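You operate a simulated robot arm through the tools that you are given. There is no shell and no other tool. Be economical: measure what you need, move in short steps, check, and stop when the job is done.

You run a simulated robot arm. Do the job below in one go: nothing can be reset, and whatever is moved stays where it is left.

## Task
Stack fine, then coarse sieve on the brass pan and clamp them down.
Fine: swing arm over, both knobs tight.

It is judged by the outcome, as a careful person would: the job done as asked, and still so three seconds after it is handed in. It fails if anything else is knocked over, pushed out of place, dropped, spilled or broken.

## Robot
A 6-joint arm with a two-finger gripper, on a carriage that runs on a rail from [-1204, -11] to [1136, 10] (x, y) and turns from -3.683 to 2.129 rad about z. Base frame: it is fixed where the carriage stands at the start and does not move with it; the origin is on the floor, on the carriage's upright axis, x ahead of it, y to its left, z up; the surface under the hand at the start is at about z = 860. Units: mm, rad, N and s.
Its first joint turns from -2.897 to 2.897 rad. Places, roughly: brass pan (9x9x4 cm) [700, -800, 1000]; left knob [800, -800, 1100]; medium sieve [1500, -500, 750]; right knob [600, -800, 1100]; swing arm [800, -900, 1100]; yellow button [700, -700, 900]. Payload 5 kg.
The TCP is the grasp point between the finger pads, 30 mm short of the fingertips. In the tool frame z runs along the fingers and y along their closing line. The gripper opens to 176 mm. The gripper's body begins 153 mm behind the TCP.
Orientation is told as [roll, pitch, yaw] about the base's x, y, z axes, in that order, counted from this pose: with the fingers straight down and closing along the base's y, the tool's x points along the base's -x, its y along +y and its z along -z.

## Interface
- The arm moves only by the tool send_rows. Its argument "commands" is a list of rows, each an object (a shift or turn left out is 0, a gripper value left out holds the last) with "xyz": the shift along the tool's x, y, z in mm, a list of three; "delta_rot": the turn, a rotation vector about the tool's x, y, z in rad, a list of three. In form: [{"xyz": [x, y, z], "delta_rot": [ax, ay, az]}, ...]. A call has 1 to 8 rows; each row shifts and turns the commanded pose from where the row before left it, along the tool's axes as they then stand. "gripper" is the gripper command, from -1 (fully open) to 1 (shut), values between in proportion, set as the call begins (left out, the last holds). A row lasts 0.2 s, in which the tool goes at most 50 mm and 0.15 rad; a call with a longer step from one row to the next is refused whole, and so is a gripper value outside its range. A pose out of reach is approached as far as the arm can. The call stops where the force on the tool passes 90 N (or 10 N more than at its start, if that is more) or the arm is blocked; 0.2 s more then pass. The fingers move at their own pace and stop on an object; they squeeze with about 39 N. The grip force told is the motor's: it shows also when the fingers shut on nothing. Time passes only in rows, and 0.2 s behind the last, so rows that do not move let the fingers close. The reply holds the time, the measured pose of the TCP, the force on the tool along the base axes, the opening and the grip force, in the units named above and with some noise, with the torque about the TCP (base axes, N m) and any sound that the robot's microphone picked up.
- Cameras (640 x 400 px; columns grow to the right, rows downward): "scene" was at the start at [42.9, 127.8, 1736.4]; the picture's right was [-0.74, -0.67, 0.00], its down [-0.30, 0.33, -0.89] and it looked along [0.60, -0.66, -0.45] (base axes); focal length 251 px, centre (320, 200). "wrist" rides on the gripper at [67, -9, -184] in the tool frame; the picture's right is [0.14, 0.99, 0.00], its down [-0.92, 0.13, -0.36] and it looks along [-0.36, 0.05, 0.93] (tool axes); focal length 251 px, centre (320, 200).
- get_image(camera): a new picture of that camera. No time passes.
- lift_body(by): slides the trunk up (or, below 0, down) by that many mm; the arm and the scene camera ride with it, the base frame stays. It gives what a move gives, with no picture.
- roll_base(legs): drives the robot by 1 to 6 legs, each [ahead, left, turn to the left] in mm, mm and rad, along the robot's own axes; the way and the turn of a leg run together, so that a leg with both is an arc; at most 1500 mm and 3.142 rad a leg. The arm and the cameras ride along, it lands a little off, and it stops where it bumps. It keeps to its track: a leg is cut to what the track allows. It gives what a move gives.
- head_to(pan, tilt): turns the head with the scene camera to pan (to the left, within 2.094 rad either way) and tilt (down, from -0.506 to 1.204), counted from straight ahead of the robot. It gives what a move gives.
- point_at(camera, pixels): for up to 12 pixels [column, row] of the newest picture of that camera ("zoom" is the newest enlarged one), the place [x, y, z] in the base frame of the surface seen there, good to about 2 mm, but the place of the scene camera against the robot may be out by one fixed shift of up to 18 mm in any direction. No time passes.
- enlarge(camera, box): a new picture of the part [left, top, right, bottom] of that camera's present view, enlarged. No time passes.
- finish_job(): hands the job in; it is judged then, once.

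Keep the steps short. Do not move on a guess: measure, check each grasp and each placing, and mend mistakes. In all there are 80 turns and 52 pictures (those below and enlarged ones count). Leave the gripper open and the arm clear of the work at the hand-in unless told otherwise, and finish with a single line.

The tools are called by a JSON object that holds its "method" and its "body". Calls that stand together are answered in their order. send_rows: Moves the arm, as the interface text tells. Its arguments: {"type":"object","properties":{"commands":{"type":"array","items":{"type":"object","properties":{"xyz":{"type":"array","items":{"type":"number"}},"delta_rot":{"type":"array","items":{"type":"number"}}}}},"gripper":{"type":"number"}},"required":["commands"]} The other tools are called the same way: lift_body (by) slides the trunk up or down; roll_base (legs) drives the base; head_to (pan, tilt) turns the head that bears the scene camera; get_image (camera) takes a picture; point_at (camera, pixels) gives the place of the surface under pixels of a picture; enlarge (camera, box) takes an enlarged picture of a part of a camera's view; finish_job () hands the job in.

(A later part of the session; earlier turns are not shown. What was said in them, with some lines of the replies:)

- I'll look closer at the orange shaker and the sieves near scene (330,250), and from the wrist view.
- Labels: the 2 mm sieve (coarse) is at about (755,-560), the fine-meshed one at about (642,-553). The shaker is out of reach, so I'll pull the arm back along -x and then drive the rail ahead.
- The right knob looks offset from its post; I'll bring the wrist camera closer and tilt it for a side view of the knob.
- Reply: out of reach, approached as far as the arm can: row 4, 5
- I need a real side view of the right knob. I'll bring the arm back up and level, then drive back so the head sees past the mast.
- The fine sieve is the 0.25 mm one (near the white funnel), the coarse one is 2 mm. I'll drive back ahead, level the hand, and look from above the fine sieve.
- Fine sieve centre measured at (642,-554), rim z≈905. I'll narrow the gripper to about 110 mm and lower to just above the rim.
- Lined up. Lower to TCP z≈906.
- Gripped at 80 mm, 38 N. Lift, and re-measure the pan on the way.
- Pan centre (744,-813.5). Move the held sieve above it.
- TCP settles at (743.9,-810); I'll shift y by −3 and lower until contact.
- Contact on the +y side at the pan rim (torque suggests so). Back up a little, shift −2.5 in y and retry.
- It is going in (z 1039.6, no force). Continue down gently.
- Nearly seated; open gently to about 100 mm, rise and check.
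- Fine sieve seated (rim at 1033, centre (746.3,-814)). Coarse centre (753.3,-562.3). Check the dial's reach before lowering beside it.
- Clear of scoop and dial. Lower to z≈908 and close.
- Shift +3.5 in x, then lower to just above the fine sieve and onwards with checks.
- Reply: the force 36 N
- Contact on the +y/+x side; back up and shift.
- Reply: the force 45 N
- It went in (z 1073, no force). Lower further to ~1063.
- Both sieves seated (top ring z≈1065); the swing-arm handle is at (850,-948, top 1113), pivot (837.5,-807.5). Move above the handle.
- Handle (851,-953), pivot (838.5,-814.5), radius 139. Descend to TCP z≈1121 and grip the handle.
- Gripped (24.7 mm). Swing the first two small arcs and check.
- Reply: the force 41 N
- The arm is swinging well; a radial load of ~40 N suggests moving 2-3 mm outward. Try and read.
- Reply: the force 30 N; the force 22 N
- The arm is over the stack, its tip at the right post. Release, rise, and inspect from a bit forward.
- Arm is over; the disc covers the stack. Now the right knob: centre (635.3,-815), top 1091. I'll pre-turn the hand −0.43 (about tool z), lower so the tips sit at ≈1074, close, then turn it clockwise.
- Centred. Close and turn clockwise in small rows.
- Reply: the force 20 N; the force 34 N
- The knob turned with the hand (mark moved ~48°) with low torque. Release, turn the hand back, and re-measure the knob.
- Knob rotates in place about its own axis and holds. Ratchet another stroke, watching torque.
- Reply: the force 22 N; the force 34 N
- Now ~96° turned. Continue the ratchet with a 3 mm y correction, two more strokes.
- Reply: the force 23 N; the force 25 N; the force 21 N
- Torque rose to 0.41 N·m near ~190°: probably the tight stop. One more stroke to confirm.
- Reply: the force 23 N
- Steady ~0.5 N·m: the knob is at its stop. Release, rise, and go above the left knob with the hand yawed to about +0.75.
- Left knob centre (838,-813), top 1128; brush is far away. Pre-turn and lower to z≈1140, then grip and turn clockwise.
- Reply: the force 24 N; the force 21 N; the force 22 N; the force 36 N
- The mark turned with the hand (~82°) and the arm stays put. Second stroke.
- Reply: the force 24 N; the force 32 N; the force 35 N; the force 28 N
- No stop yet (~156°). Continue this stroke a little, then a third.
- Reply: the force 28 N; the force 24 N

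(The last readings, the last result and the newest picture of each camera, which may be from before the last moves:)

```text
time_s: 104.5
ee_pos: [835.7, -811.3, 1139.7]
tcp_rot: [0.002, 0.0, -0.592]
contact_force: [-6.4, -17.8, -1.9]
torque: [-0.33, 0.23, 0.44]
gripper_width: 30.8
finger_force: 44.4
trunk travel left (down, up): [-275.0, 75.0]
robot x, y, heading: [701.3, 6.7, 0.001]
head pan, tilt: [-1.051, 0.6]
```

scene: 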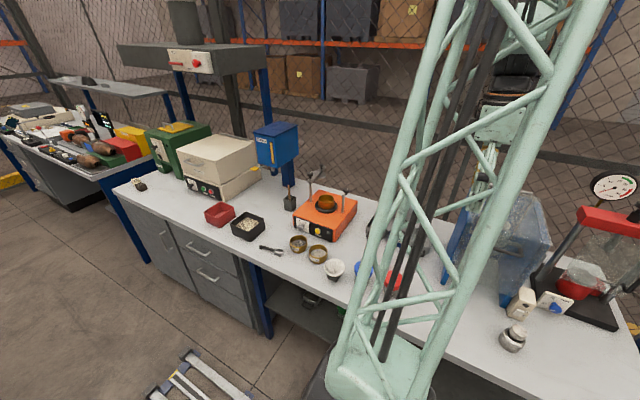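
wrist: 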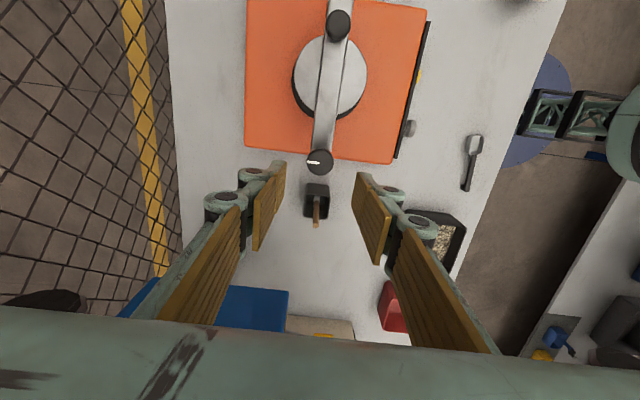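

Left knob hits its stop too (~0.44 N·m). Release, rise and back off toward −x/+y for a final view.

{"method": "send_rows", "body": {"commands": [{}, {}, {}], "gripper": 0.318}}

{"method": "send_rows", "body": {"commands": [{"xyz": [0, 0, -45]}, {"xyz": [0, 0, -45]}, {"xyz": [0, 0, -40], "delta_rot": [0, 0, -0.14]}, {"xyz": [0, 0, -20], "delta_rot": [0, 0, -0.14]}, {"delta_rot": [0, 0, -0.14]}, {"delta_rot": [0, 0, -0.14]}, {}]}}

{"method": "send_rows", "body": {"commands": [{"xyz": [40, 25, 0]}, {"xyz": [40, 25, 0]}, {"xyz": [40, 25, 0]}, {"xyz": [40, 25, 0]}, {}], "gripper": -1}}

{"method": "get_image", "body": {"camera": "wrist"}}

```text
time_s: 105.3
ee_pos: [835.9, -810.2, 1140.7]
tcp_rot: [0.0, -0.001, -0.589]
contact_force: [0.2, 0.4, 0.6]
torque: [-0.04, 0.04, -0.01]
gripper_width: 60.0
finger_force: 0.0
trunk travel left (down, up): [-275.0, 75.0]
robot x, y, heading: [704.3, 7.7, 0.0]
head pan, tilt: [-1.051, 0.6]
```

```text
time_s: 106.9
ee_pos: [836.0, -811.4, 1290.7]
tcp_rot: [-0.003, 0.0, -0.026]
contact_force: [-0.1, 0.1, -0.4]
torque: [-0.04, 0.01, -0.04]
gripper_width: 60.0
finger_force: 0.1
trunk travel left (down, up): [-275.0, 75.0]
robot x, y, heading: [705.3, 5.4, -0.004]
head pan, tilt: [-1.051, 0.6]
```

```text
time_s: 108.1
ee_pos: [679.7, -705.9, 1290.8]
tcp_rot: [-0.002, 0.0, -0.03]
contact_force: [-0.9, 1.3, 0.9]
torque: [-0.17, -0.11, -0.03]
gripper_width: 175.8
finger_force: 0.1
trunk travel left (down, up): [-275.0, 75.0]
robot x, y, heading: [703.1, 5.9, -0.007]
head pan, tilt: [-1.051, 0.6]
```

```text
3 pictures are left
```

wrist: 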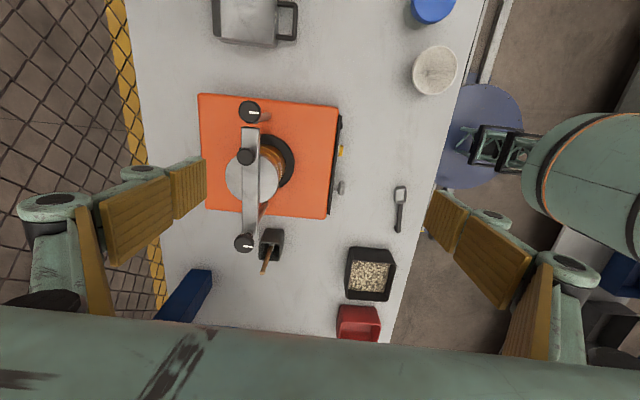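

{"method": "enlarge", "body": {"camera": "wrist", "box": [190, 85, 350, 265]}}

{"method": "point_at", "body": {"camera": "wrist", "pixels": [[248, 112], [250, 135], [244, 155], [232, 165], [270, 165], [248, 220], [243, 243]]}}

```text
2.22 times, centred on (270, 175) of wrist
```

zoom: 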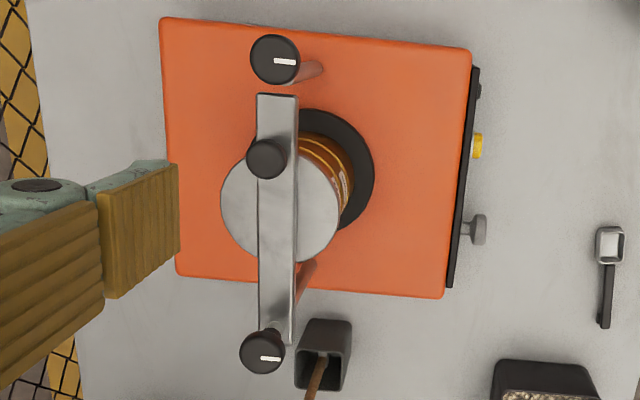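

```text
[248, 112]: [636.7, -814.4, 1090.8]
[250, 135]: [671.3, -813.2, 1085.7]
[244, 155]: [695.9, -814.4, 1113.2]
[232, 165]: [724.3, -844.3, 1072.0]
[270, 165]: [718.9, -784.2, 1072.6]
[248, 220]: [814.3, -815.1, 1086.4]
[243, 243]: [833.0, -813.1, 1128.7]
```

Both marks now point the opposite way (180°, at their stops), and the arm lies straight over the stack with everything else in place. I'll retract the hand a bit more.

{"method": "send_rows", "body": {"commands": [{"xyz": [0, 40, -20]}, {"xyz": [0, 40, -20]}, {"xyz": [0, 40, -20]}, {"xyz": [0, 30, 0]}, {}]}}

{"method": "finish_job", "body": {}}

```text
time_s: 109.3
ee_pos: [684.0, -556.4, 1351.5]
tcp_rot: [-0.002, 0.0, -0.03]
contact_force: [0.4, -0.2, 0.2]
torque: [-0.12, -0.01, 0.0]
gripper_width: 176.2
finger_force: 0.1
trunk travel left (down, up): [-275.0, 75.0]
robot x, y, heading: [704.8, 8.2, 0.001]
head pan, tilt: [-1.051, 0.6]
```

```text
The job is handed in.
```

The 0.25 mm sieve and then the 2 mm sieve are seated on the brass pan, the swing arm is over them, both knobs are turned clockwise about 180° to their stops, and the job is handed in.
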